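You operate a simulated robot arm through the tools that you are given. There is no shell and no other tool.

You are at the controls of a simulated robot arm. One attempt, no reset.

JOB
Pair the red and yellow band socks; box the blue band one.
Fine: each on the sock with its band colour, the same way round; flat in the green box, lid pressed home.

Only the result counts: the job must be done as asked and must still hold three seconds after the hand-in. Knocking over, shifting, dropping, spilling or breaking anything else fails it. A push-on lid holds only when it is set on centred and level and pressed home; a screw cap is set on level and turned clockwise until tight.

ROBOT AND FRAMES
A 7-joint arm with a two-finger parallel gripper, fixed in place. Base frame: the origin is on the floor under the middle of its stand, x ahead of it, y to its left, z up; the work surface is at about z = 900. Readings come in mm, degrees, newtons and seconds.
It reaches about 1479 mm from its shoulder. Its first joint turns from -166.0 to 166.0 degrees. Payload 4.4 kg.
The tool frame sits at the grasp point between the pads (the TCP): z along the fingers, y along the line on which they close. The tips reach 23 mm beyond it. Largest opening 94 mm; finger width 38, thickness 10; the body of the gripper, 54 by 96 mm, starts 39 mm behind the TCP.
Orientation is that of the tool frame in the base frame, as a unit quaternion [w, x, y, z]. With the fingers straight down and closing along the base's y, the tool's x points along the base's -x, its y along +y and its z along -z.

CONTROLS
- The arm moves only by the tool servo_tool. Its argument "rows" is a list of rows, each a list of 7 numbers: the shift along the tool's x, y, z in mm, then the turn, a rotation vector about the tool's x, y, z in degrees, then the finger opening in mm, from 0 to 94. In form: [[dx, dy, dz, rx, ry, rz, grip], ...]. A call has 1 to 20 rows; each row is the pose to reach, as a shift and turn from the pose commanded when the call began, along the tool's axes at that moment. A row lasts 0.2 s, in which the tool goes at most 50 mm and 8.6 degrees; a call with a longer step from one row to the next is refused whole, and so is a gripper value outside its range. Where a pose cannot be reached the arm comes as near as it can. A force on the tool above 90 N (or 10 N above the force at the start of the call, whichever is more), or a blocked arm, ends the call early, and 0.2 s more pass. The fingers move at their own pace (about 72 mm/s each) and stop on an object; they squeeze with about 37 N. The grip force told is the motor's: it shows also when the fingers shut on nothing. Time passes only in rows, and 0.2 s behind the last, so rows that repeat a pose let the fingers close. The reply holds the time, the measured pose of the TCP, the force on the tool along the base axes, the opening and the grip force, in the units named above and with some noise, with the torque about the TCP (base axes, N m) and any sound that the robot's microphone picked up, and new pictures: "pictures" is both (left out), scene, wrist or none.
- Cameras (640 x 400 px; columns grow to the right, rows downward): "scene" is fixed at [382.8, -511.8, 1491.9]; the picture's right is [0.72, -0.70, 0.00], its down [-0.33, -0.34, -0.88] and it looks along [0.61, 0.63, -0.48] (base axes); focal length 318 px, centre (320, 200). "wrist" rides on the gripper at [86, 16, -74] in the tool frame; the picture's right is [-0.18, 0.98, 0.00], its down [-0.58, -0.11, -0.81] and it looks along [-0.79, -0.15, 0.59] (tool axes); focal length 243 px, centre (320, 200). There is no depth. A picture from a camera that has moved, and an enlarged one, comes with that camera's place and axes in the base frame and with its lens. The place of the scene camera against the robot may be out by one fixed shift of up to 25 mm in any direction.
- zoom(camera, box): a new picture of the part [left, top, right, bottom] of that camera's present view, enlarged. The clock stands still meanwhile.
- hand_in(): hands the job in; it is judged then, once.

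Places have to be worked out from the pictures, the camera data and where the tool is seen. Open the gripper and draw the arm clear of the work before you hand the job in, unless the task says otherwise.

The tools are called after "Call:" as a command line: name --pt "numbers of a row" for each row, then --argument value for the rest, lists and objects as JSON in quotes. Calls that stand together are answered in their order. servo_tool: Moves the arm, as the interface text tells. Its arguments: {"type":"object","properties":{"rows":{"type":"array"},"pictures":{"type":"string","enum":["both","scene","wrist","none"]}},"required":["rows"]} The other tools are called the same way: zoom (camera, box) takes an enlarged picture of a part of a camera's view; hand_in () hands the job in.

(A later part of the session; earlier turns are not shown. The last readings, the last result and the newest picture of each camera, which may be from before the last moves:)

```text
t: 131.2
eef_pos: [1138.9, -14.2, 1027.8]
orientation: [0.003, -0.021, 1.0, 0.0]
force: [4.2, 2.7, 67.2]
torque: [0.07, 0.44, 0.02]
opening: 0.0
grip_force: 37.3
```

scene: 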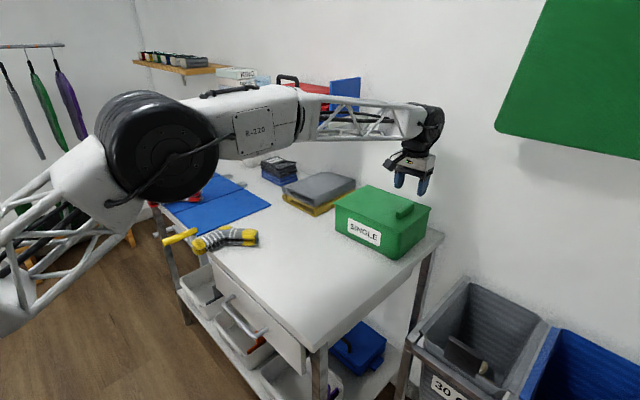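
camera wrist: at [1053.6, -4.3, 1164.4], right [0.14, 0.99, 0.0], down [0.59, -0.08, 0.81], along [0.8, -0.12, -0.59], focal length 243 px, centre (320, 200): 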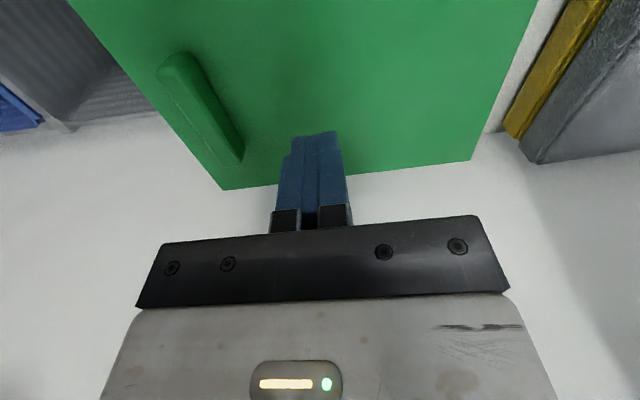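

67 N and no click yet; up to about 85 N.

Call:
servo_tool --pt "-0.1 0 0.5 0 0 0 0" --pt "-0.2 0 0.9 0 0 0 0" --pt "-0.2 0 0.9 0 0 0 0" --pictures "scene"

Call:
zoom --camera "scene" --box '[325, 175, 385, 225]'

Call:
zoom --camera "scene" --box '[380, 195, 440, 245]'

```text
t: 132.0
eef_pos: [1138.8, -15.7, 1029.7]
orientation: [0.003, -0.02, 1.0, 0.0]
force: [-0.4, 3.0, 76.8]
torque: [0.04, 0.62, -0.02]
opening: 0.0
grip_force: 36.9
```

scene: 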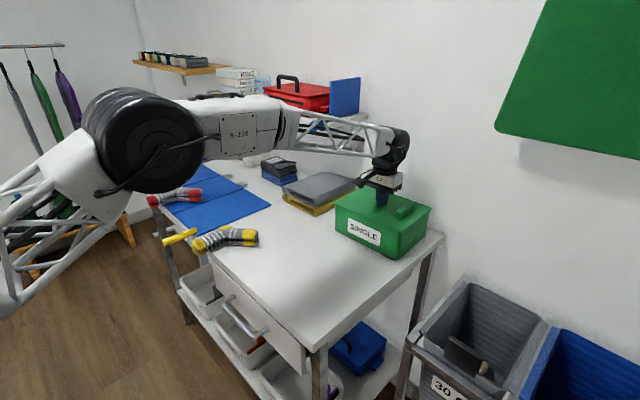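

```text
8.00 times, centred on (355, 200) of scene
camera zoom: at [382.8, -511.8, 1491.9], right [0.72, -0.7, 0.0], down [-0.33, -0.34, -0.88], along [0.61, 0.63, -0.48], focal length 2548 px, centre (40, 200)
```

zoom: 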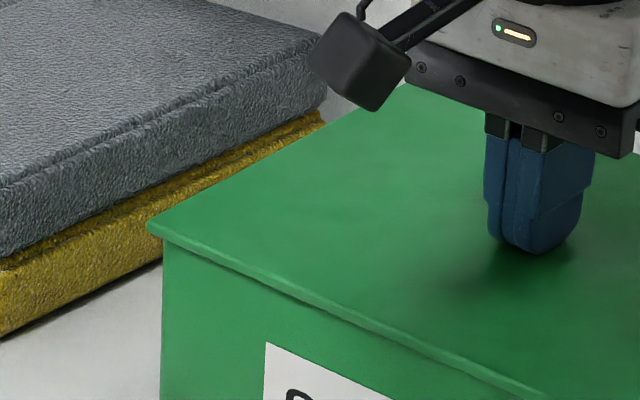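

```text
8.00 times, centred on (410, 220) of scene
camera zoom: at [382.8, -511.8, 1491.9], right [0.72, -0.7, 0.0], down [-0.33, -0.34, -0.88], along [0.61, 0.63, -0.48], focal length 2548 px, centre (-400, 40)
```

zoom: 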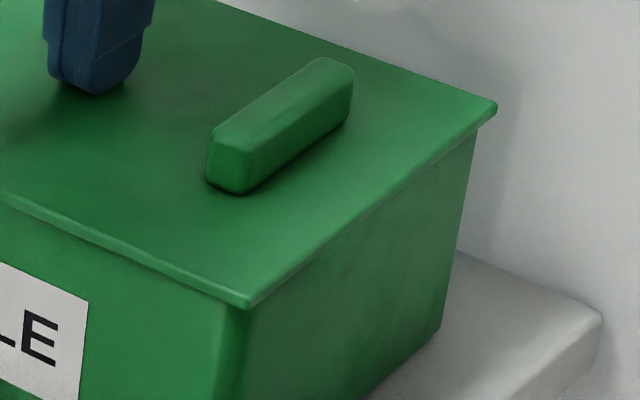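

77 N at the centre with the lid still centred and flush. I'll lift off and check the hold at the handle again with a very gentle pull.

Call:
servo_tool --pt "0 0 -5 0 0 0 0" --pt "0 0 -15 0 0 0 0" --pt "0 0 -45 0 0 0 20" --pt "0 0 -80 0 0 0 60" --pt "-7 -27 -80 0 0 0 60" --pt "-14.5 -54 -80 0 0 0 60" --pt "-17.5 -80 -80 0 0 0 60" --pt "-17.5 -80 -80 0 0 0 60" --pictures "both"

Call:
zoom --camera "scene" --box '[330, 180, 360, 205]'

Call:
zoom --camera "scene" --box '[410, 195, 440, 220]'

```text
t: 133.8
eef_pos: [1159.9, -95.7, 1103.4]
orientation: [0.001, -0.021, 1.0, 0.0]
force: [0.3, -0.2, -0.2]
torque: [0.0, -0.02, -0.02]
opening: 60.0
grip_force: 0.0
camera wrist: at [1074.1, -83.7, 1178.2], right [0.14, 0.99, 0.0], down [0.59, -0.08, 0.81], along [0.8, -0.12, -0.59], focal length 243 px, centre (320, 200)
```

scene: 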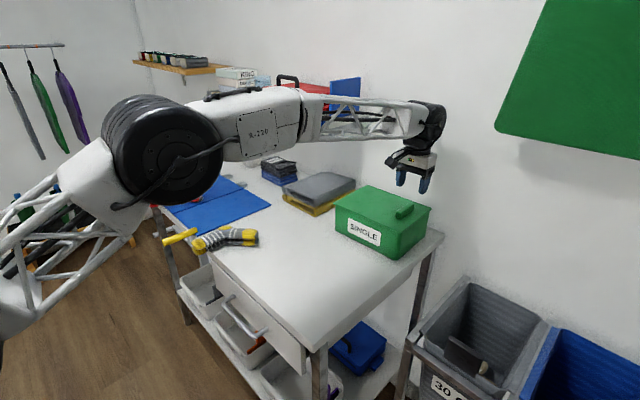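
wrist: 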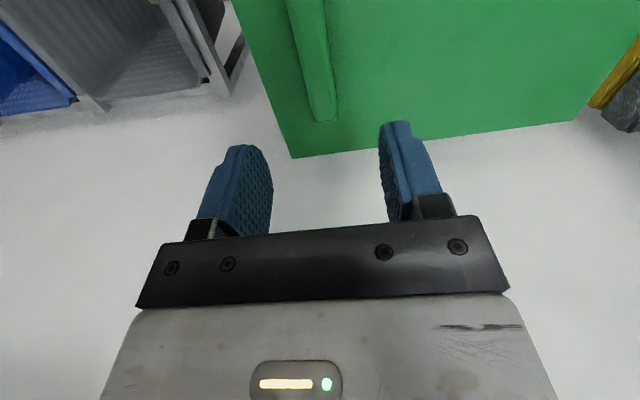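

```text
16.00 times, centred on (345, 192) of scene
camera zoom: at [382.8, -511.8, 1491.9], right [0.72, -0.7, 0.0], down [-0.33, -0.34, -0.88], along [0.61, 0.63, -0.48], focal length 5096 px, centre (-80, 320)
```

zoom: 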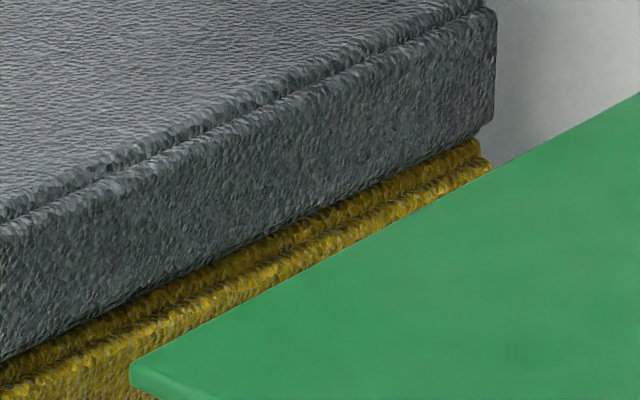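

```text
16.00 times, centred on (425, 208) of scene
camera zoom: at [382.8, -511.8, 1491.9], right [0.72, -0.7, 0.0], down [-0.33, -0.34, -0.88], along [0.61, 0.63, -0.48], focal length 5096 px, centre (-1360, 80)
```

zoom: 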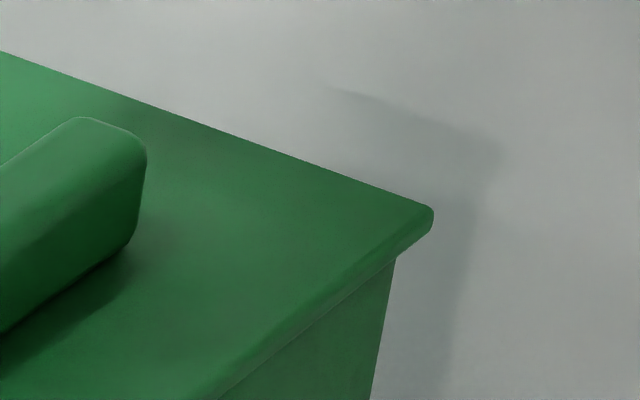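

Lid unchanged after the press. Descending to grip the handle for a light pull test.

Call:
servo_tool --pt "0 0 30 0 0 0 60" --pt "0 0 55 0 0 0 60" --pt "0 0 71 0 0 0 60" --pt "0 0 71 0 0 0 40" --pt "0 0 71 0 0 0 25" --pt "0 0 71 0 0 0 10" --pt "0 0 71 0 0 0 10" --pictures "none"

```text
t: 135.4
eef_pos: [1159.5, -95.4, 1034.5]
orientation: [0.0, -0.021, 1.0, 0.001]
force: [0.6, 0.2, -0.3]
torque: [-0.01, -0.06, -0.07]
opening: 17.4
grip_force: 36.6
```

Gripped with no side load. Lifting by 1.5 mm.

Call:
servo_tool --pt "0 0 -0.8 0 0 0 10" --pt "0 0 -1.5 0 0 0 10" --pt "0 0 -1.5 0 0 0 10" --pictures "none"

```text
t: 136.2
eef_pos: [1160.0, -94.0, 1033.9]
orientation: [0.0, -0.021, 1.0, -0.001]
force: [-0.8, -0.6, -0.2]
torque: [-0.13, -0.04, 0.01]
opening: 17.6
grip_force: 37.0
```

The lid still lifts freely. I'll set it back down, release, and inspect the seam from below its level for any remaining gap.

Call:
servo_tool --pt "0 0 1 0 0 0 10" --pt "0 0 1.8 0 0 0 10" --pt "0 0 1.8 0 0 0 20" --pt "0 0 1.8 0 0 0 24" --pt "0 0 1.8 0 0 0 35" --pt "0 0 1.8 0 0 0 60" --pt "0 0 1.8 0 0 0 60" --pt "0 0 -15 0 0 0 60" --pt "0 0 -40 0 0 0 60" --pt "0 0 -70 0 0 0 60" --pt "0 0 -70 0 0 0 60" --pictures "none"

```text
t: 138.6
eef_pos: [1161.1, -94.0, 1105.7]
orientation: [0.0, -0.021, 1.0, 0.0]
force: [0.4, -0.1, -0.8]
torque: [0.0, 0.0, -0.06]
opening: 60.0
grip_force: 0.1
```

Moving the camera to a low front view, below rim level.

Call:
servo_tool --pt "40 12 -5 0 -4 0 30" --pt "82 26 -5 0 -11 0 0" --pt "125 40 0 0 -18 0 0" --pt "165 54 20 0 -25 0 0" --pt "196.3 66.5 50 0 -31 0 0" --pt "196.3 66.5 92 0 -35 0 0" --pt "196.3 66.5 131.7 0 -35 0 0" --pt "196.3 66.5 131.7 0 -35 0 0" --pictures "wrist"

Call:
zoom --camera "wrist" --box '[195, 190, 285, 260]'

Call:
zoom --camera "wrist" --box '[440, 160, 530, 230]'

```text
t: 140.4
eef_pos: [959.9, -36.8, 971.5]
orientation: [0.301, -0.02, 0.953, 0.006]
force: [0.4, 0.8, 0.5]
torque: [-0.02, 0.02, 0.0]
opening: 0.0
grip_force: 38.0
camera wrist: at [847.3, -25.7, 983.1], right [0.11, 0.99, 0.11], down [0.02, -0.11, 0.99], along [0.99, -0.11, -0.03], focal length 243 px, centre (320, 200)
```

wrist: 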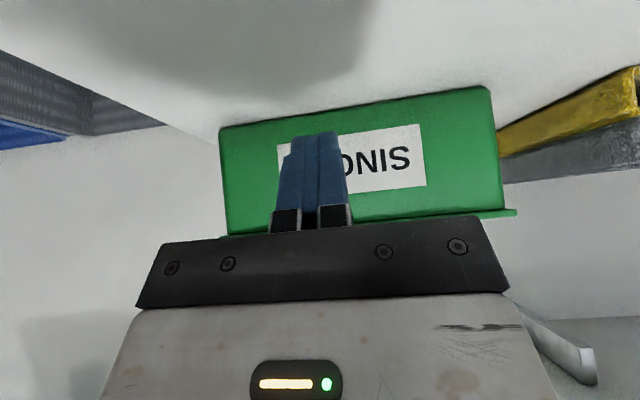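

```text
5.71 times, centred on (240, 225) of wrist
camera zoom: at [847.3, -25.7, 983.1], right [0.11, 0.99, 0.11], down [0.02, -0.11, 0.99], along [0.99, -0.11, -0.03], focal length 1386 px, centre (777, 57)
```

zoom: 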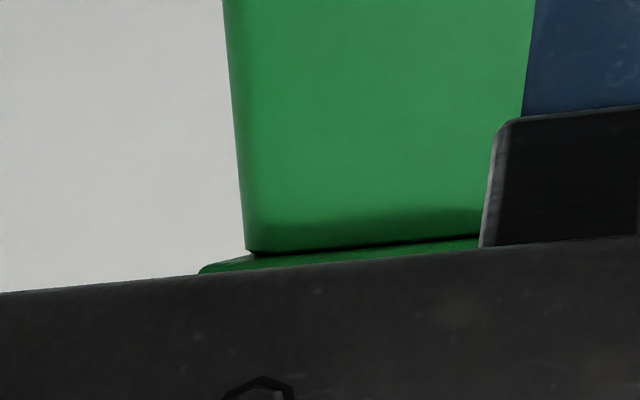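

```text
5.71 times, centred on (485, 195) of wrist
camera zoom: at [847.3, -25.7, 983.1], right [0.11, 0.99, 0.11], down [0.02, -0.11, 0.99], along [0.99, -0.11, -0.03], focal length 1386 px, centre (-623, 229)
```

zoom: 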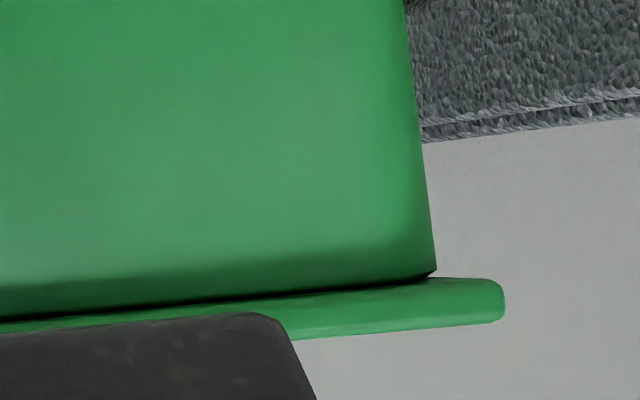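

No visible gap at the front. Zooming further at the seam to be sure.

Call:
zoom --camera "wrist" --box '[475, 195, 520, 220]'

Call:
zoom --camera "wrist" --box '[215, 225, 255, 240]'

Call:
zoom --camera "scene" --box '[325, 170, 440, 260]'

```text
14.22 times, centred on (498, 208) of wrist
camera zoom: at [847.3, -25.7, 983.1], right [0.11, 0.99, 0.11], down [0.02, -0.11, 0.99], along [0.99, -0.11, -0.03], focal length 3451 px, centre (-2204, 93)
```

zoom: 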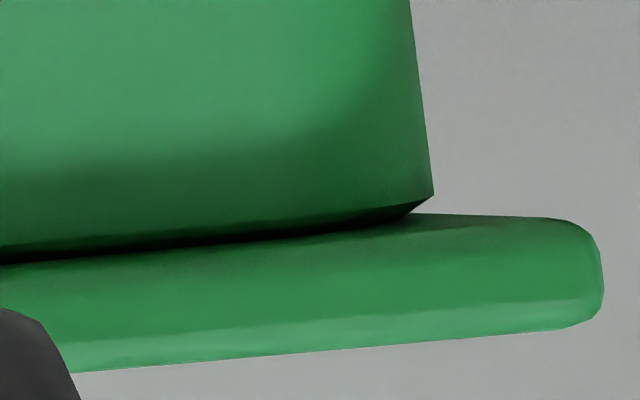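

```text
16.00 times, centred on (235, 232) of wrist
camera zoom: at [847.3, -25.7, 983.1], right [0.11, 0.99, 0.11], down [0.02, -0.11, 0.99], along [0.99, -0.11, -0.03], focal length 3882 px, centre (1680, -320)
```

zoom: 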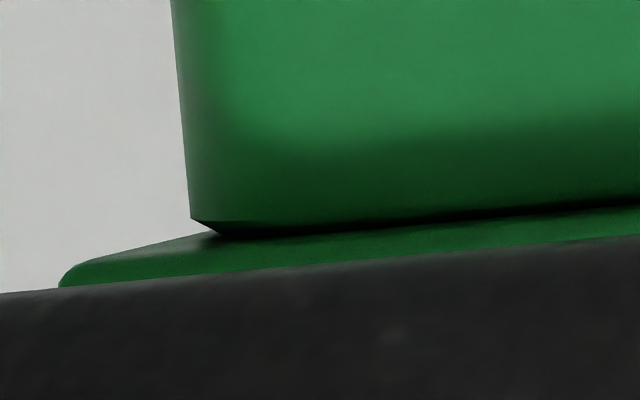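

```text
4.44 times, centred on (382, 215) of scene
camera zoom: at [382.8, -511.8, 1491.9], right [0.72, -0.7, 0.0], down [-0.33, -0.34, -0.88], along [0.61, 0.63, -0.48], focal length 1416 px, centre (42, 133)
```

zoom: 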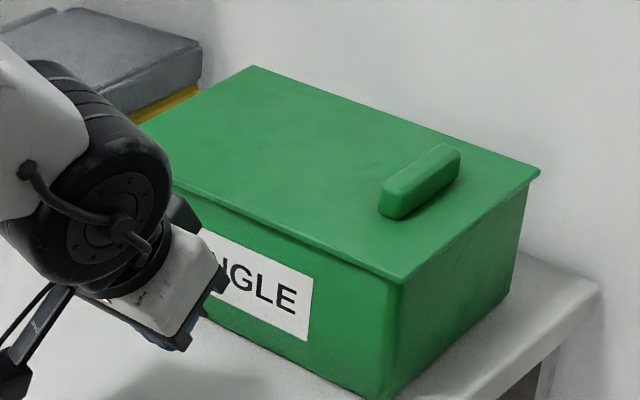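

The front seam is fully closed. To check the other direction (front/back overhang and back seam) I'll bring the camera round to the −y side, first rising and turning to yaw +90°.

Call:
servo_tool --pt "-21.2 0 -30.3 0 0 0 0" --pt "-42.4 0 -60.6 0 0 0 0" --pt "-63.7 0 -90.9 0 0 0 0" --pt "-84.9 0 -121.2 0 0 0 0" --pt "-98.6 -24.6 -111.6 -4.56 0 -6.53 0" --pt "-112.4 -49.3 -101.9 -9.13 0 -13.05 0" --pt "-126.1 -73.9 -92.3 -13.69 0 -19.58 0" --pt "-139.9 -98.6 -82.7 -18.25 0 -26.1 0" --pt "-153.6 -123.2 -73.1 -22.8 0 -32.6 0" --pt "-167.4 -147.9 -63.4 -27.4 0 -39.2 0" --pt "-181.1 -172.5 -53.8 -31.9 0 -45.7 0" --pt "-194.9 -197.2 -44.2 -36.5 0 -52.2 0" --pt "-208.6 -221.8 -34.6 -41.1 0 -58.7 0" --pt "-222.4 -246.5 -24.9 -45.6 0 -65.3 0" --pt "-236.1 -271.1 -15.3 -50.2 0 -71.8 0" --pt "-236.1 -271.1 -15.3 -50.2 0 -71.8 0" --pictures "both"

```text
t: 143.8
eef_pos: [1157.7, -300.0, 1119.3]
orientation: [-0.212, 0.675, -0.674, -0.213]
force: [0.2, 0.1, -1.0]
torque: [-0.01, 0.0, 0.0]
opening: 0.0
grip_force: 36.9
camera wrist: at [1142.0, -414.3, 1130.8], right [-0.98, 0.15, 0.1], down [0.11, 0.01, 0.99], along [0.15, 0.99, -0.03], focal length 243 px, centre (320, 200)
```

scene: 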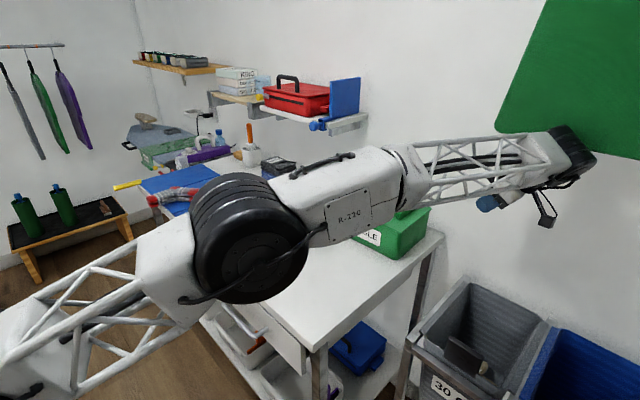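
wrist: 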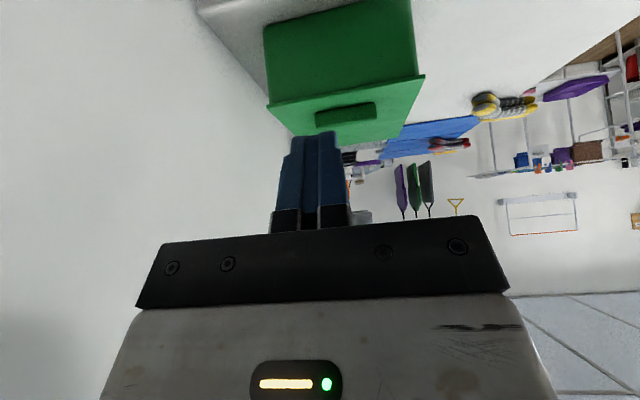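

Side view reached. Lowering the camera to about lid level to inspect the −y seam and the front/back overhang.

Call:
servo_tool --pt "18 0 25.6 0 0 0 0" --pt "36 0 51.2 0 0 0 0" --pt "54 0 76.8 0 0 0 0" --pt "67 0 95.7 0 0 0 0" --pt "67 0 95.7 0 0 0 0" --pictures "wrist"

Call:
zoom --camera "wrist" --box '[230, 90, 460, 250]'

```text
t: 145.0
eef_pos: [1158.0, -299.2, 1002.9]
orientation: [-0.212, 0.676, -0.674, -0.212]
force: [1.0, -1.0, 0.6]
torque: [-0.01, 0.02, 0.0]
opening: 0.0
grip_force: 36.9
camera wrist: at [1142.1, -414.3, 1014.4], right [-0.98, 0.15, 0.1], down [0.11, 0.01, 0.99], along [0.15, 0.99, -0.03], focal length 243 px, centre (320, 200)
```

wrist: 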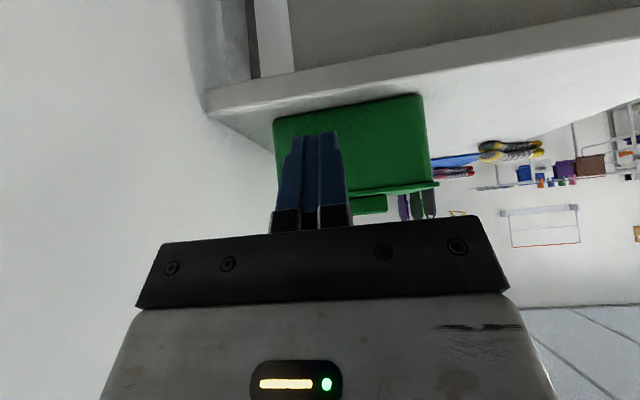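

```text
2.50 times, centred on (345, 170) of wrist
camera zoom: at [1142.1, -414.3, 1014.4], right [-0.98, 0.15, 0.1], down [0.11, 0.01, 0.99], along [0.15, 0.99, -0.03], focal length 606 px, centre (258, 275)
```

zoom: 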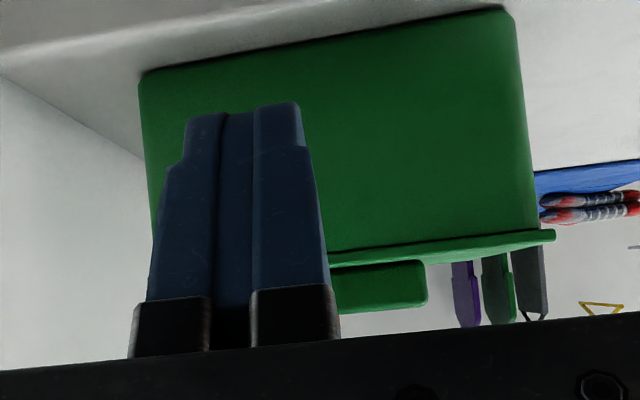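

The fingers hide the back end. Shifting the camera −85 mm in x so both ends of the seam are visible.

Call:
servo_tool --pt "0 42 0 0 0 0 0" --pt "0 85 0 0 0 0 0" --pt "0 85 0 0 0 0 0" --pictures "wrist"

Call:
zoom --camera "wrist" --box '[175, 170, 275, 235]'

Call:
zoom --camera "wrist" --box '[325, 155, 405, 210]'

```text
t: 145.8
eef_pos: [1072.9, -298.6, 1003.5]
orientation: [-0.212, 0.675, -0.675, -0.211]
force: [-0.6, -1.0, -0.7]
torque: [-0.04, -0.04, -0.01]
opening: 0.2
grip_force: 36.4
camera wrist: at [1056.5, -413.5, 1014.4], right [-0.98, 0.15, 0.1], down [0.11, 0.01, 0.99], along [0.15, 0.99, -0.03], focal length 243 px, centre (320, 200)
```

wrist: 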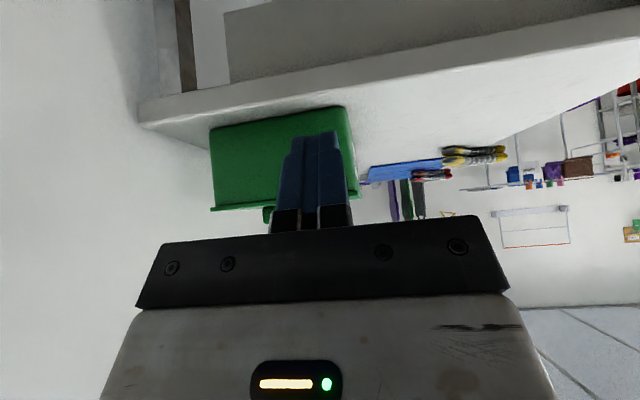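

```text
6.15 times, centred on (225, 202) of wrist
camera zoom: at [1056.5, -413.5, 1014.4], right [-0.98, 0.15, 0.1], down [0.11, 0.01, 0.99], along [0.15, 0.99, -0.03], focal length 1493 px, centre (905, 185)
```

zoom: 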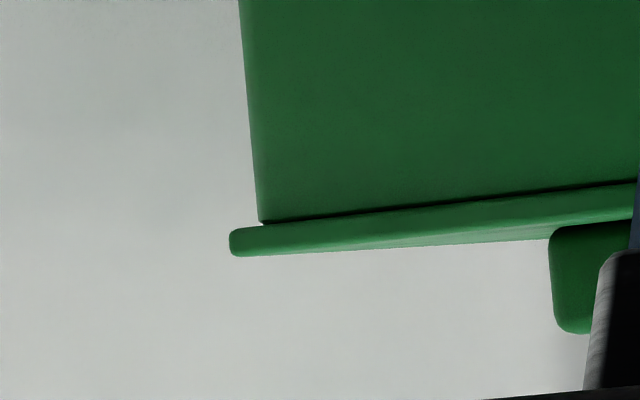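

```text
7.27 times, centred on (365, 182) of wrist
camera zoom: at [1056.5, -413.5, 1014.4], right [-0.98, 0.15, 0.1], down [0.11, 0.01, 0.99], along [0.15, 0.99, -0.03], focal length 1764 px, centre (-7, 327)
```

zoom: 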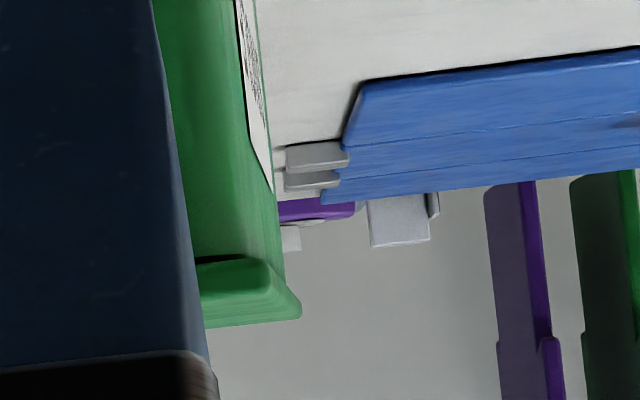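

The −y seam is closed too. For a clean overhang measurement in x I'll re-centre the camera on the box and raise it so the fingers don't hide the ends.

Call:
servo_tool --pt "-17 -40 -24.6 0 0 0 0" --pt "-34.4 -75 -49.2 0 0 0 0" --pt "-34.4 -75 -49.2 0 0 0 0" --pictures "wrist"

Call:
zoom --camera "wrist" --box '[245, 115, 305, 160]'

Call:
zoom --camera "wrist" --box '[395, 95, 455, 140]'

```text
t: 146.6
eef_pos: [1146.5, -299.7, 1062.1]
orientation: [-0.213, 0.675, -0.674, -0.213]
force: [0.4, 0.8, 0.8]
torque: [-0.02, -0.04, 0.0]
opening: 0.1
grip_force: 37.4
camera wrist: at [1132.4, -414.2, 1074.7], right [-0.98, 0.15, 0.1], down [0.11, 0.01, 0.99], along [0.15, 0.99, -0.03], focal length 243 px, centre (320, 200)
```

wrist: 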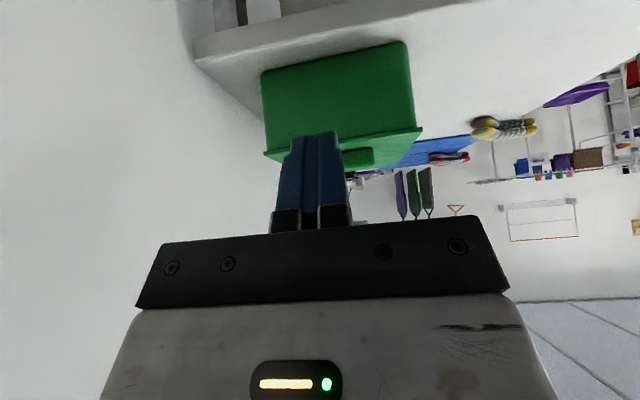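

```text
8.89 times, centred on (275, 138) of wrist
camera zoom: at [1132.4, -414.2, 1074.7], right [-0.98, 0.15, 0.1], down [0.11, 0.01, 0.99], along [0.15, 0.99, -0.03], focal length 2157 px, centre (720, 756)
```

zoom: 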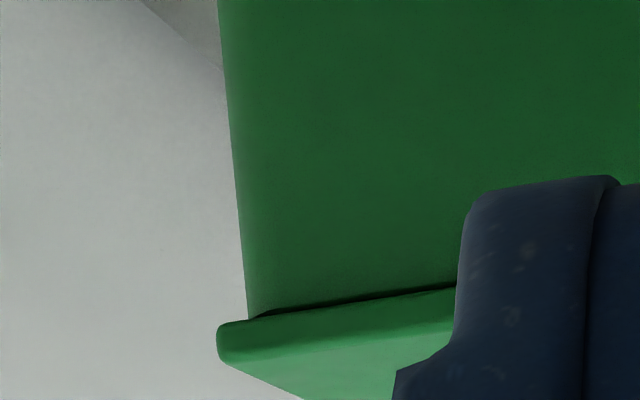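

```text
8.89 times, centred on (425, 118) of wrist
camera zoom: at [1132.4, -414.2, 1074.7], right [-0.98, 0.15, 0.1], down [0.11, 0.01, 0.99], along [0.15, 0.99, -0.03], focal length 2157 px, centre (-613, 933)
```

zoom: 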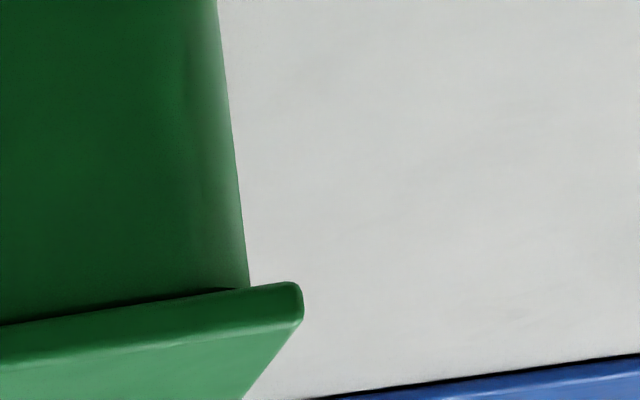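

The side view shows the lid within ~1 mm of centre in x as well (back/front overhang nearly equal), with the seam closed. So it is centred and level; now a harder press. Moving back over the lid centre.

Call:
servo_tool --pt "-22.9 0 -32.8 0 7 0 0" --pt "-55.1 0.8 -8.1 0 14 0 0" --pt "-87.4 1.6 16.5 0 21 0 0" --pt "-119.6 2.4 41.2 0 28 0 0" --pt "-151.8 3.1 65.8 0 35 0 0" --pt "-184 3.9 90.5 0 35 0 0" --pt "-216.3 4.7 115.1 0 35 0 0" --pt "-248.5 5.5 139.8 0 35 0 0" --pt "-248.5 5.5 139.8 0 35 0 0" --pictures "both"

```text
t: 148.6
eef_pos: [1142.0, -14.8, 1090.1]
orientation: [0.0, -0.707, 0.707, -0.001]
force: [0.7, -0.3, 1.3]
torque: [-0.01, -0.02, -0.01]
opening: 0.1
grip_force: 36.8
camera wrist: at [1125.7, -102.3, 1164.3], right [-0.98, 0.18, 0.0], down [0.11, 0.58, 0.81], along [0.15, 0.79, -0.59], focal length 243 px, centre (320, 200)
```

scene: 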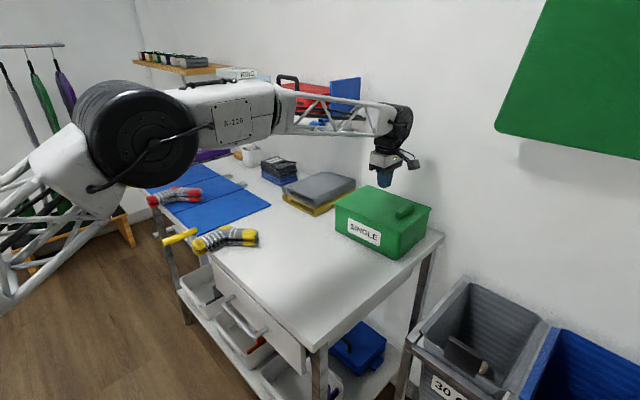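
wrist: 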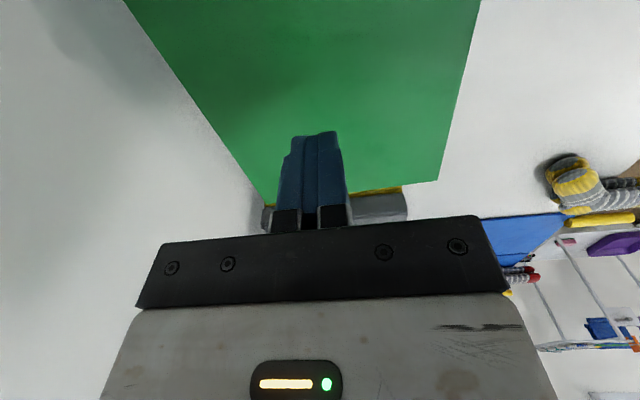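

Above the lid centre (≈(1140, −17)). Descending and pressing.

Call:
servo_tool --pt "2 2 25 0 0 0 0" --pt "2 2 45 0 0 0 0" --pt "2 2 58 0 0 0 0" --pt "2 2 61 0 0 0 0" --pt "2 2 62.5 0 0 0 0" --pt "2 2 62.5 0 0 0 0" --pictures "none"

```text
t: 150.0
eef_pos: [1139.2, -18.2, 1028.1]
orientation: [0.0, -0.707, 0.707, -0.001]
force: [1.3, 0.5, 5.6]
torque: [0.09, 0.04, 0.03]
opening: 0.4
grip_force: 36.6
```

Contact. Pressing 3 mm further.

Call:
servo_tool --pt "0 0 1 0 0 0 0" --pt "0 0 2 0 0 0 0" --pt "0 0 3 0 0 0 0" --pt "0 0 3 0 0 0 0" --pictures "none"

```text
t: 151.0
eef_pos: [1138.1, -18.6, 1028.6]
orientation: [0.001, -0.707, 0.707, -0.003]
force: [-4.4, 1.4, 34.4]
torque: [0.15, 0.11, 0.04]
opening: 0.1
grip_force: 37.4
```

34 N; pressing 2 mm further.

Call:
servo_tool --pt "0 0.2 1 0 0 0 0" --pt "0 0.2 2 0 0 0 0" --pt "0 0.2 2 0 0 0 0" --pictures "none"

```text
t: 151.8
eef_pos: [1138.0, -18.1, 1028.5]
orientation: [0.002, -0.707, 0.707, -0.004]
force: [6.6, 4.2, 67.1]
torque: [0.21, -0.12, -0.01]
opening: 0.1
grip_force: 37.1
```

67 N; one more millimetre toward the limit.

Call:
servo_tool --pt "0 -0.1 0.5 0 0 0 0" --pt "0 -0.1 1 0 0 0 0" --pt "0 -0.1 1.3 0 0 0 0" --pt "0 -0.1 1.3 0 0 0 0" --pictures "none"

```text
t: 152.8
eef_pos: [1138.3, -18.3, 1028.7]
orientation: [-0.003, 0.707, -0.707, 0.003]
force: [2.9, 1.3, 80.8]
torque: [0.13, -0.05, -0.03]
opening: 0.1
grip_force: 36.6
```

81 N; going to the 90 N limit.

Call:
servo_tool --pt "0 0 0.6 0 0 0 0" --pt "0 0 1.2 0 0 0 0" --pt "0 0 2 0 0 0 0" --pt "0 0 2 0 0 0 0" --pictures "none"

```text
t: 153.8
eef_pos: [1138.5, -17.1, 1028.6]
orientation: [-0.003, 0.707, -0.707, 0.004]
force: [-14.3, 0.4, 89.6]
torque: [0.14, 0.37, 0.0]
opening: 0.2
grip_force: 37.2
```

90 N, nothing further happens. Unloading and checking the lid's alignment.

Call:
servo_tool --pt "0 0 -4 0 0 0 0" --pt "0 0 -8 0 0 0 0" --pt "0 0 -20 0 0 0 0" --pt "0 0 -50 0 0 0 0" --pt "0 0 -80 0 0 0 0" --pt "0 0 -80 0 0 0 0" --pictures "scene"

Call:
zoom --camera "scene" --box '[325, 175, 385, 225]'

Call:
zoom --camera "scene" --box '[380, 195, 440, 245]'

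```text
t: 155.2
eef_pos: [1140.0, -18.3, 1099.3]
orientation: [-0.001, -0.706, 0.708, 0.0]
force: [0.3, 0.0, -0.4]
torque: [-0.01, -0.03, 0.01]
opening: 0.1
grip_force: 36.9
```

scene: 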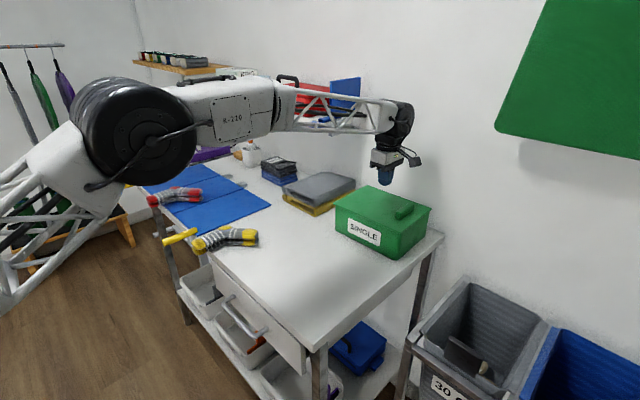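

```text
8.00 times, centred on (355, 200) of scene
camera zoom: at [382.8, -511.8, 1491.9], right [0.72, -0.7, 0.0], down [-0.33, -0.34, -0.88], along [0.61, 0.63, -0.48], focal length 2548 px, centre (40, 200)
```

zoom: 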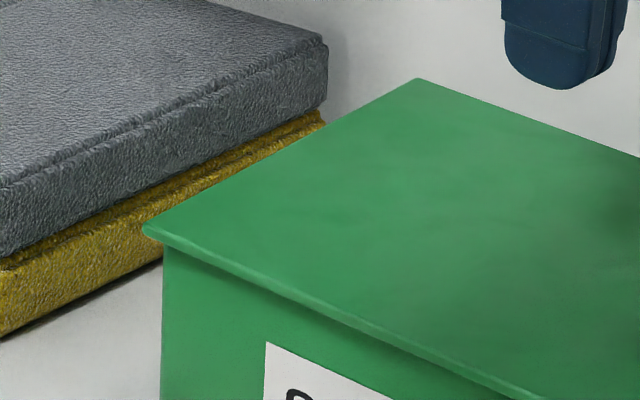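

```text
8.00 times, centred on (410, 220) of scene
camera zoom: at [382.8, -511.8, 1491.9], right [0.72, -0.7, 0.0], down [-0.33, -0.34, -0.88], along [0.61, 0.63, -0.48], focal length 2548 px, centre (-400, 40)
```

zoom: 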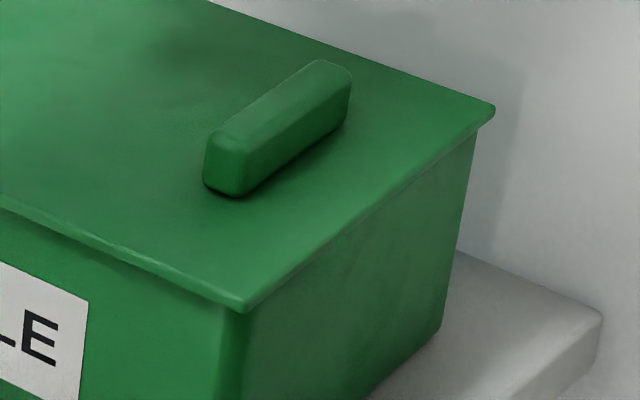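

Still no click. As a test of whether the seat needs finer centring, I'll press at the centre with moderate force and walk the lid through a small ±1–2 mm pattern, listening for a click. First back into contact.

Call:
servo_tool --pt "0 0 30 0 0 0 0" --pt "0 0 55 0 0 0 0" --pt "0 0 69 0 0 0 0" --pt "0 0 72 0 0 0 0" --pt "0 0 73.5 0 0 0 0" --pt "0 0 73.5 0 0 0 0" --pictures "none"

```text
t: 156.6
eef_pos: [1139.4, -17.6, 1029.1]
orientation: [-0.001, 0.707, -0.707, 0.002]
force: [-1.9, -0.8, 15.1]
torque: [0.08, 0.08, -0.03]
opening: 0.0
grip_force: 37.1
```

15 N contact. Adding ~1.2 mm press and walking the pattern.

Call:
servo_tool --pt "0 0 1.2 0 0 0 0" --pt "0 -1 1.2 0 0 0 0" --pt "0 -2 1.2 0 0 0 0" --pt "-1 -2 1.2 0 0 0 0" --pt "-1 -1 1.2 0 0 0 0" --pt "-1 0 1.2 0 0 0 0" --pt "-1 1 1.2 0 0 0 0" --pt "0 1 1.2 0 0 0 0" --pt "1 1 1.2 0 0 0 0" --pt "1 0 1.2 0 0 0 0" --pt "1 -1 1.2 0 0 0 0" --pt "1 -2 1.2 0 0 0 0" --pt "0 -1 1.2 0 0 0 0" --pt "0 0 1.2 0 0 0 0" --pictures "scene"

Call:
zoom --camera "scene" --box '[325, 175, 385, 225]'

Call:
zoom --camera "scene" --box '[380, 195, 440, 245]'

```text
t: 159.6
eef_pos: [1139.4, -19.9, 1029.2]
orientation: [-0.002, 0.707, -0.707, 0.003]
force: [22.7, -4.8, 64.4]
torque: [0.04, -0.48, -0.08]
opening: 0.0
grip_force: 36.8
```

scene: 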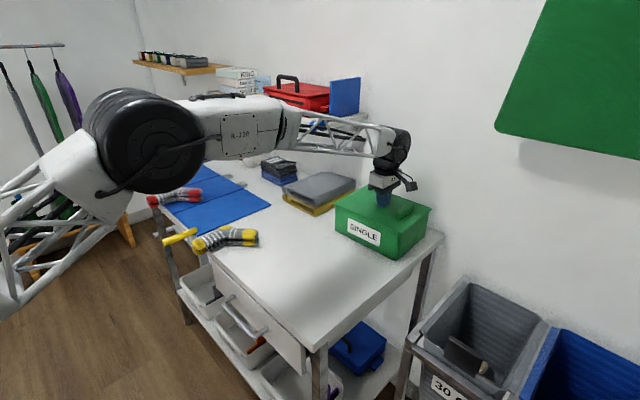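

```text
8.00 times, centred on (355, 200) of scene
camera zoom: at [382.8, -511.8, 1491.9], right [0.72, -0.7, 0.0], down [-0.33, -0.34, -0.88], along [0.61, 0.63, -0.48], focal length 2548 px, centre (40, 200)
```

zoom: 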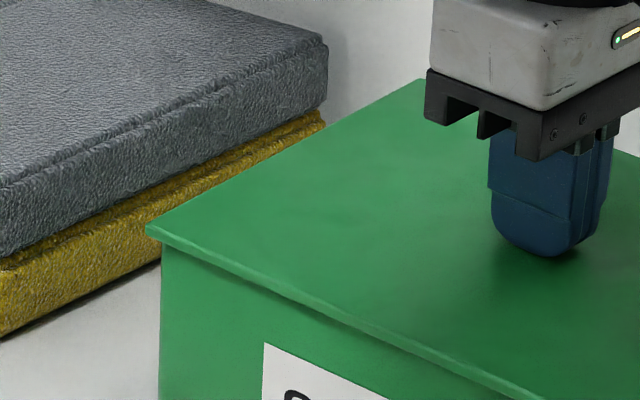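

```text
8.00 times, centred on (410, 220) of scene
camera zoom: at [382.8, -511.8, 1491.9], right [0.72, -0.7, 0.0], down [-0.33, -0.34, -0.88], along [0.61, 0.63, -0.48], focal length 2548 px, centre (-400, 40)
```

zoom: 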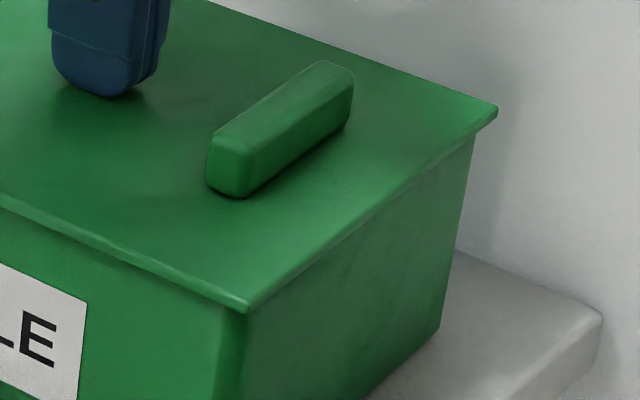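

No click anywhere in that range. Since the lid is otherwise symmetric, the remaining possibility is that it wants the other way round (turned 180°). I'll take it off, re-grip it from the other side and try that. First rise and return to the handle orientation.

Call:
servo_tool --pt "0 0 -5 0 0 0 0" --pt "0 0 -12 0 0 0 0" --pt "0 0 -45 0 0 0 0" --pt "0 0 -80 0 0 0 0" --pt "7 -1 -80 0 0 8 10" --pt "14 -2 -80 0 0 16 20" --pt "21 -3 -80 0 0 24 30" --pt "28 -4 -80 0 0 32 40" --pt "35 -5 -80 0 0 40 50" --pt "42 -6 -80 0 0 48 60" --pt "49 -7 -80 0 0 56 60" --pt "56 -8 -80 0 0 64 60" --pt "63 -9 -80 0 0 72 60" --pt "70 -10 -80 0 0 80 60" --pt "76 -11 -80 0 0 87.6 60" --pt "76 -11 -80 0 0 87.6 60" --pictures "both"

Call:
zoom --camera "wrist" --box '[150, 0, 640, 240]'

```text
t: 163.0
eef_pos: [1150.2, -93.3, 1106.3]
orientation: [0.001, -0.019, 1.0, -0.001]
force: [-1.0, 0.2, 0.2]
torque: [0.02, -0.04, -0.05]
opening: 59.8
grip_force: 0.1
camera wrist: at [1063.9, -82.1, 1180.2], right [0.14, 0.99, 0.0], down [0.58, -0.08, 0.81], along [0.8, -0.12, -0.59], focal length 243 px, centre (320, 200)
```

scene: 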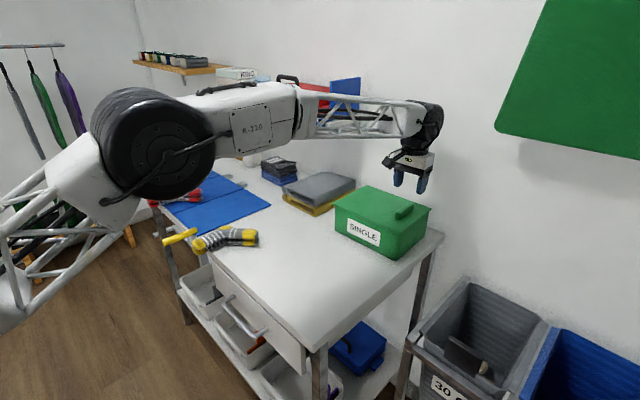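
wrist: 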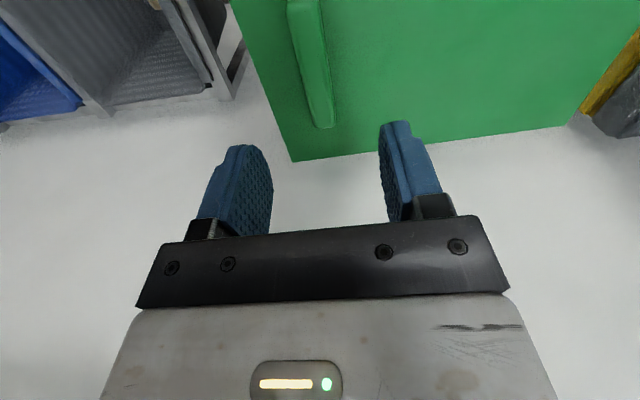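

```text
1.31 times, centred on (395, 120) of wrist
camera zoom: at [1063.9, -82.1, 1180.2], right [0.14, 0.99, 0.0], down [0.58, -0.08, 0.81], along [0.8, -0.12, -0.59], focal length 317 px, centre (222, 304)
```

zoom: 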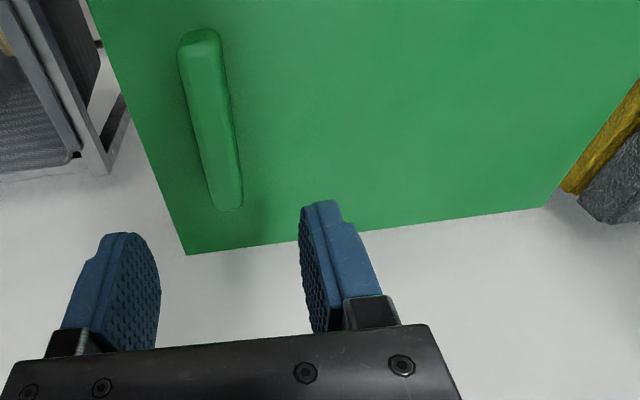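

Handle centre at about (1141, −96). Adjusting and descending to grip it.

Call:
servo_tool --pt "8 -2 25 0 0 0 60" --pt "8 -2 50 0 0 0 60" --pt "8 -2 68 0 0 0 60" --pt "8 -2 74.5 0 0 0 60" --pt "8 -2 74.5 0 0 0 40" --pt "8 -2 74.5 0 0 0 25" --pt "8 -2 74.5 0 0 0 10" --pt "8 -2 74.5 0 0 0 5" --pt "8 -2 74.5 0 0 0 5" --pictures "none"

```text
t: 165.0
eef_pos: [1142.0, -97.2, 1031.3]
orientation: [0.0, -0.021, 1.0, -0.001]
force: [-0.8, -0.3, 0.7]
torque: [0.03, 0.04, 0.0]
opening: 17.9
grip_force: 37.7
```

Gripped. Lifting 3 mm (this also tests the hold once more).

Call:
servo_tool --pt "0 0 -1.5 0 0 0 5" --pt "0 0 -3 0 0 0 5" --pt "0 0 -3 0 0 0 5" --pictures "scene"

Call:
zoom --camera "scene" --box '[325, 170, 440, 260]'

```text
t: 165.8
eef_pos: [1142.4, -95.4, 1034.8]
orientation: [0.001, -0.021, 1.0, 0.001]
force: [0.3, 0.2, -1.6]
torque: [-0.13, -0.04, -0.04]
opening: 17.7
grip_force: 37.1
```

scene: 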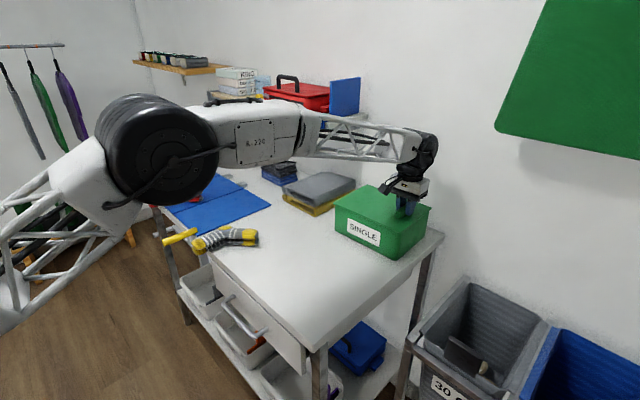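

```text
4.44 times, centred on (382, 215) of scene
camera zoom: at [382.8, -511.8, 1491.9], right [0.72, -0.7, 0.0], down [-0.33, -0.34, -0.88], along [0.61, 0.63, -0.48], focal length 1416 px, centre (42, 133)
```

zoom: 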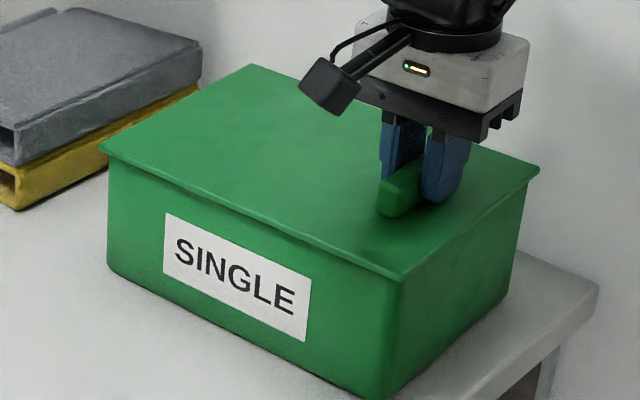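

The lid lifts freely again. Raising it clear and carrying it back over the bench (in the pose it came from).

Call:
servo_tool --pt "0 0 -20 0 0 0 5" --pt "0 0 -48 0 0 0 5" --pt "0 0 -76 0 0 0 5" --pt "25 2 -76 0 0 0 5" --pt "65 4.5 -76 0 0 0 5" --pt "107 7 -76 0 0 0 5" --pt "149 10 -76 0 0 0 5" --pt "191 13 -76 0 0 0 5" --pt "233 16 -76 0 0 0 5" --pt "275 19 -76 0 0 0 5" --pt "315 22 -76 0 0 0 5" --pt "350 24 -76 0 0 0 5" --pt "368 25.5 -76 0 0 0 5" --pt "368 25.5 -76 0 0 0 5" --pictures "both"

Call:
zoom --camera "scene" --box '[320, 170, 440, 260]'

```text
t: 168.8
eef_pos: [773.5, -85.8, 1110.5]
orientation: [0.0, -0.021, 1.0, -0.001]
force: [0.4, 0.4, -1.4]
torque: [-0.12, 0.0, 0.03]
opening: 17.5
grip_force: 37.2
camera wrist: at [686.8, -74.1, 1184.3], right [0.14, 0.99, 0.0], down [0.58, -0.08, 0.81], along [0.8, -0.12, -0.59], focal length 243 px, centre (320, 200)
```

scene: 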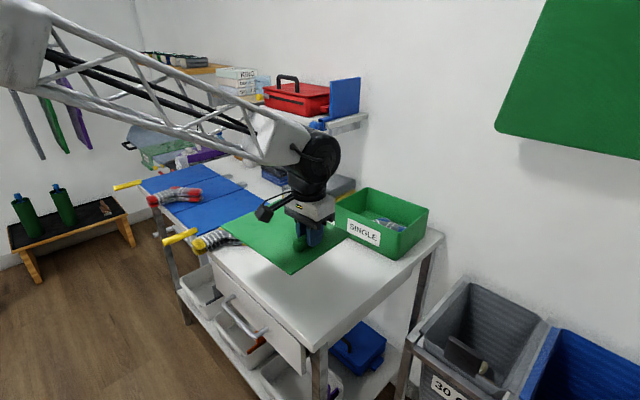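
wrist: 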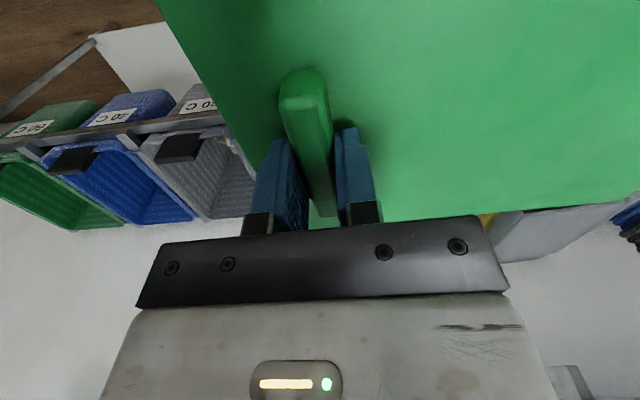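

```text
4.44 times, centred on (380, 215) of scene
camera zoom: at [382.8, -511.8, 1491.9], right [0.72, -0.7, 0.0], down [-0.33, -0.34, -0.88], along [0.61, 0.63, -0.48], focal length 1416 px, centre (53, 133)
```

zoom: 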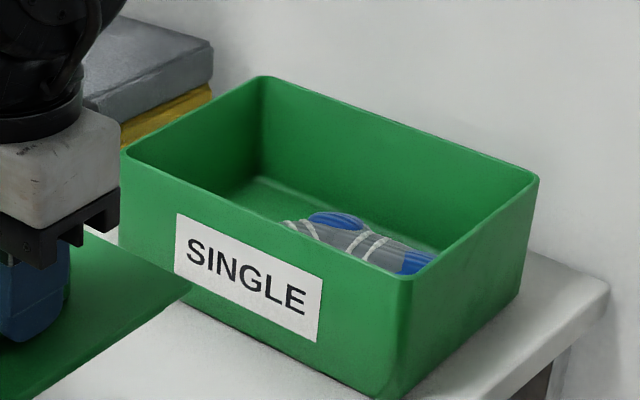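

The sock in the box is undisturbed. Rotating the lid −91° back to its original bench orientation.

Call:
servo_tool --pt "0 0 0 0 0 3 5" --pt "0 0 0 0 0 8 5" --pt "0 0 0 0 0 13 5" --pt "0 0 0 0 0 18 5" --pt "0 0 0 0 0 23 5" --pt "0 0 0 0 0 28 5" --pt "0 0 0 0 0 33 5" --pt "0 0 0 0 0 38 5" --pt "0 0 0 0 0 43 5" --pt "0 0 0 0 0 48 5" --pt "0 0 0 0 0 53 5" --pt "0 0 0 0 0 58 5" --pt "0 0 0 0 0 63 5" --pt "0 0 0 0 0 68 5" --pt "0 0 0 0 0 73 5" --pt "0 0 0 0 0 78 5" --pt "0 0 0 0 0 83 5" --pt "0 0 0 0 0 88 5" --pt "0 0 0 0 0 91 5" --pt "0 0 0 0 0 91 5" --pictures "scene"

```text
t: 173.0
eef_pos: [774.6, -87.0, 1111.3]
orientation: [0.001, 0.699, 0.716, 0.0]
force: [0.2, 0.6, -1.1]
torque: [-0.04, 0.1, 0.0]
opening: 17.7
grip_force: 37.2
```

scene: 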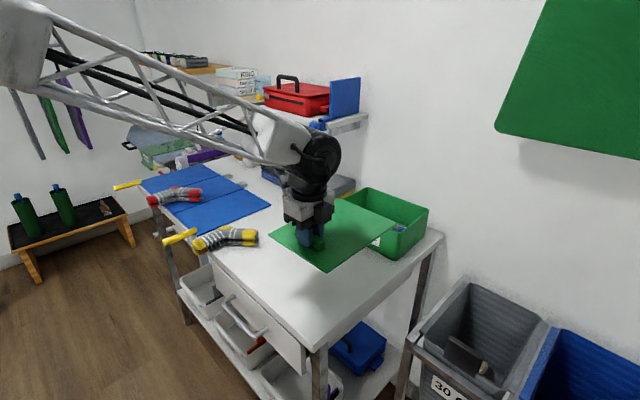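

Oriented as originally. Lowering toward the bench.

Call:
servo_tool --pt "0 0 40 0 0 0 5" --pt "0 0 80 0 0 0 5" --pt "0 0 120 0 0 0 5" --pt "0 0 150 0 0 0 5" --pt "0 0 162 0 0 0 5" --pt "0 0 162 0 0 0 5" --pictures "none"

```text
t: 174.4
eef_pos: [774.9, -86.2, 948.2]
orientation: [0.001, 0.699, 0.716, 0.0]
force: [0.5, 0.0, -1.0]
torque: [0.0, 0.08, -0.04]
opening: 17.9
grip_force: 36.9
```

Not yet touching; 3 mm more.

Call:
servo_tool --pt "0 0 1.5 0 0 0 5" --pt "0 0 3 0 0 0 5" --pt "0 0 3 0 0 0 5" --pictures "none"

```text
t: 175.2
eef_pos: [774.1, -87.3, 944.7]
orientation: [0.0, 0.698, 0.716, -0.002]
force: [-0.2, 0.4, -1.2]
torque: [-0.01, 0.06, 0.04]
opening: 17.5
grip_force: 37.1
```

2 mm more.

Call:
servo_tool --pt "0 0 1 0 0 0 5" --pt "0 0 2 0 0 0 5" --pt "0 0 2 0 0 0 5" --pictures "none"

```text
t: 176.0
eef_pos: [773.2, -86.9, 942.9]
orientation: [0.001, 0.699, 0.716, 0.0]
force: [-1.7, 0.6, 6.5]
torque: [0.1, 0.05, 0.03]
opening: 17.5
grip_force: 36.9
```

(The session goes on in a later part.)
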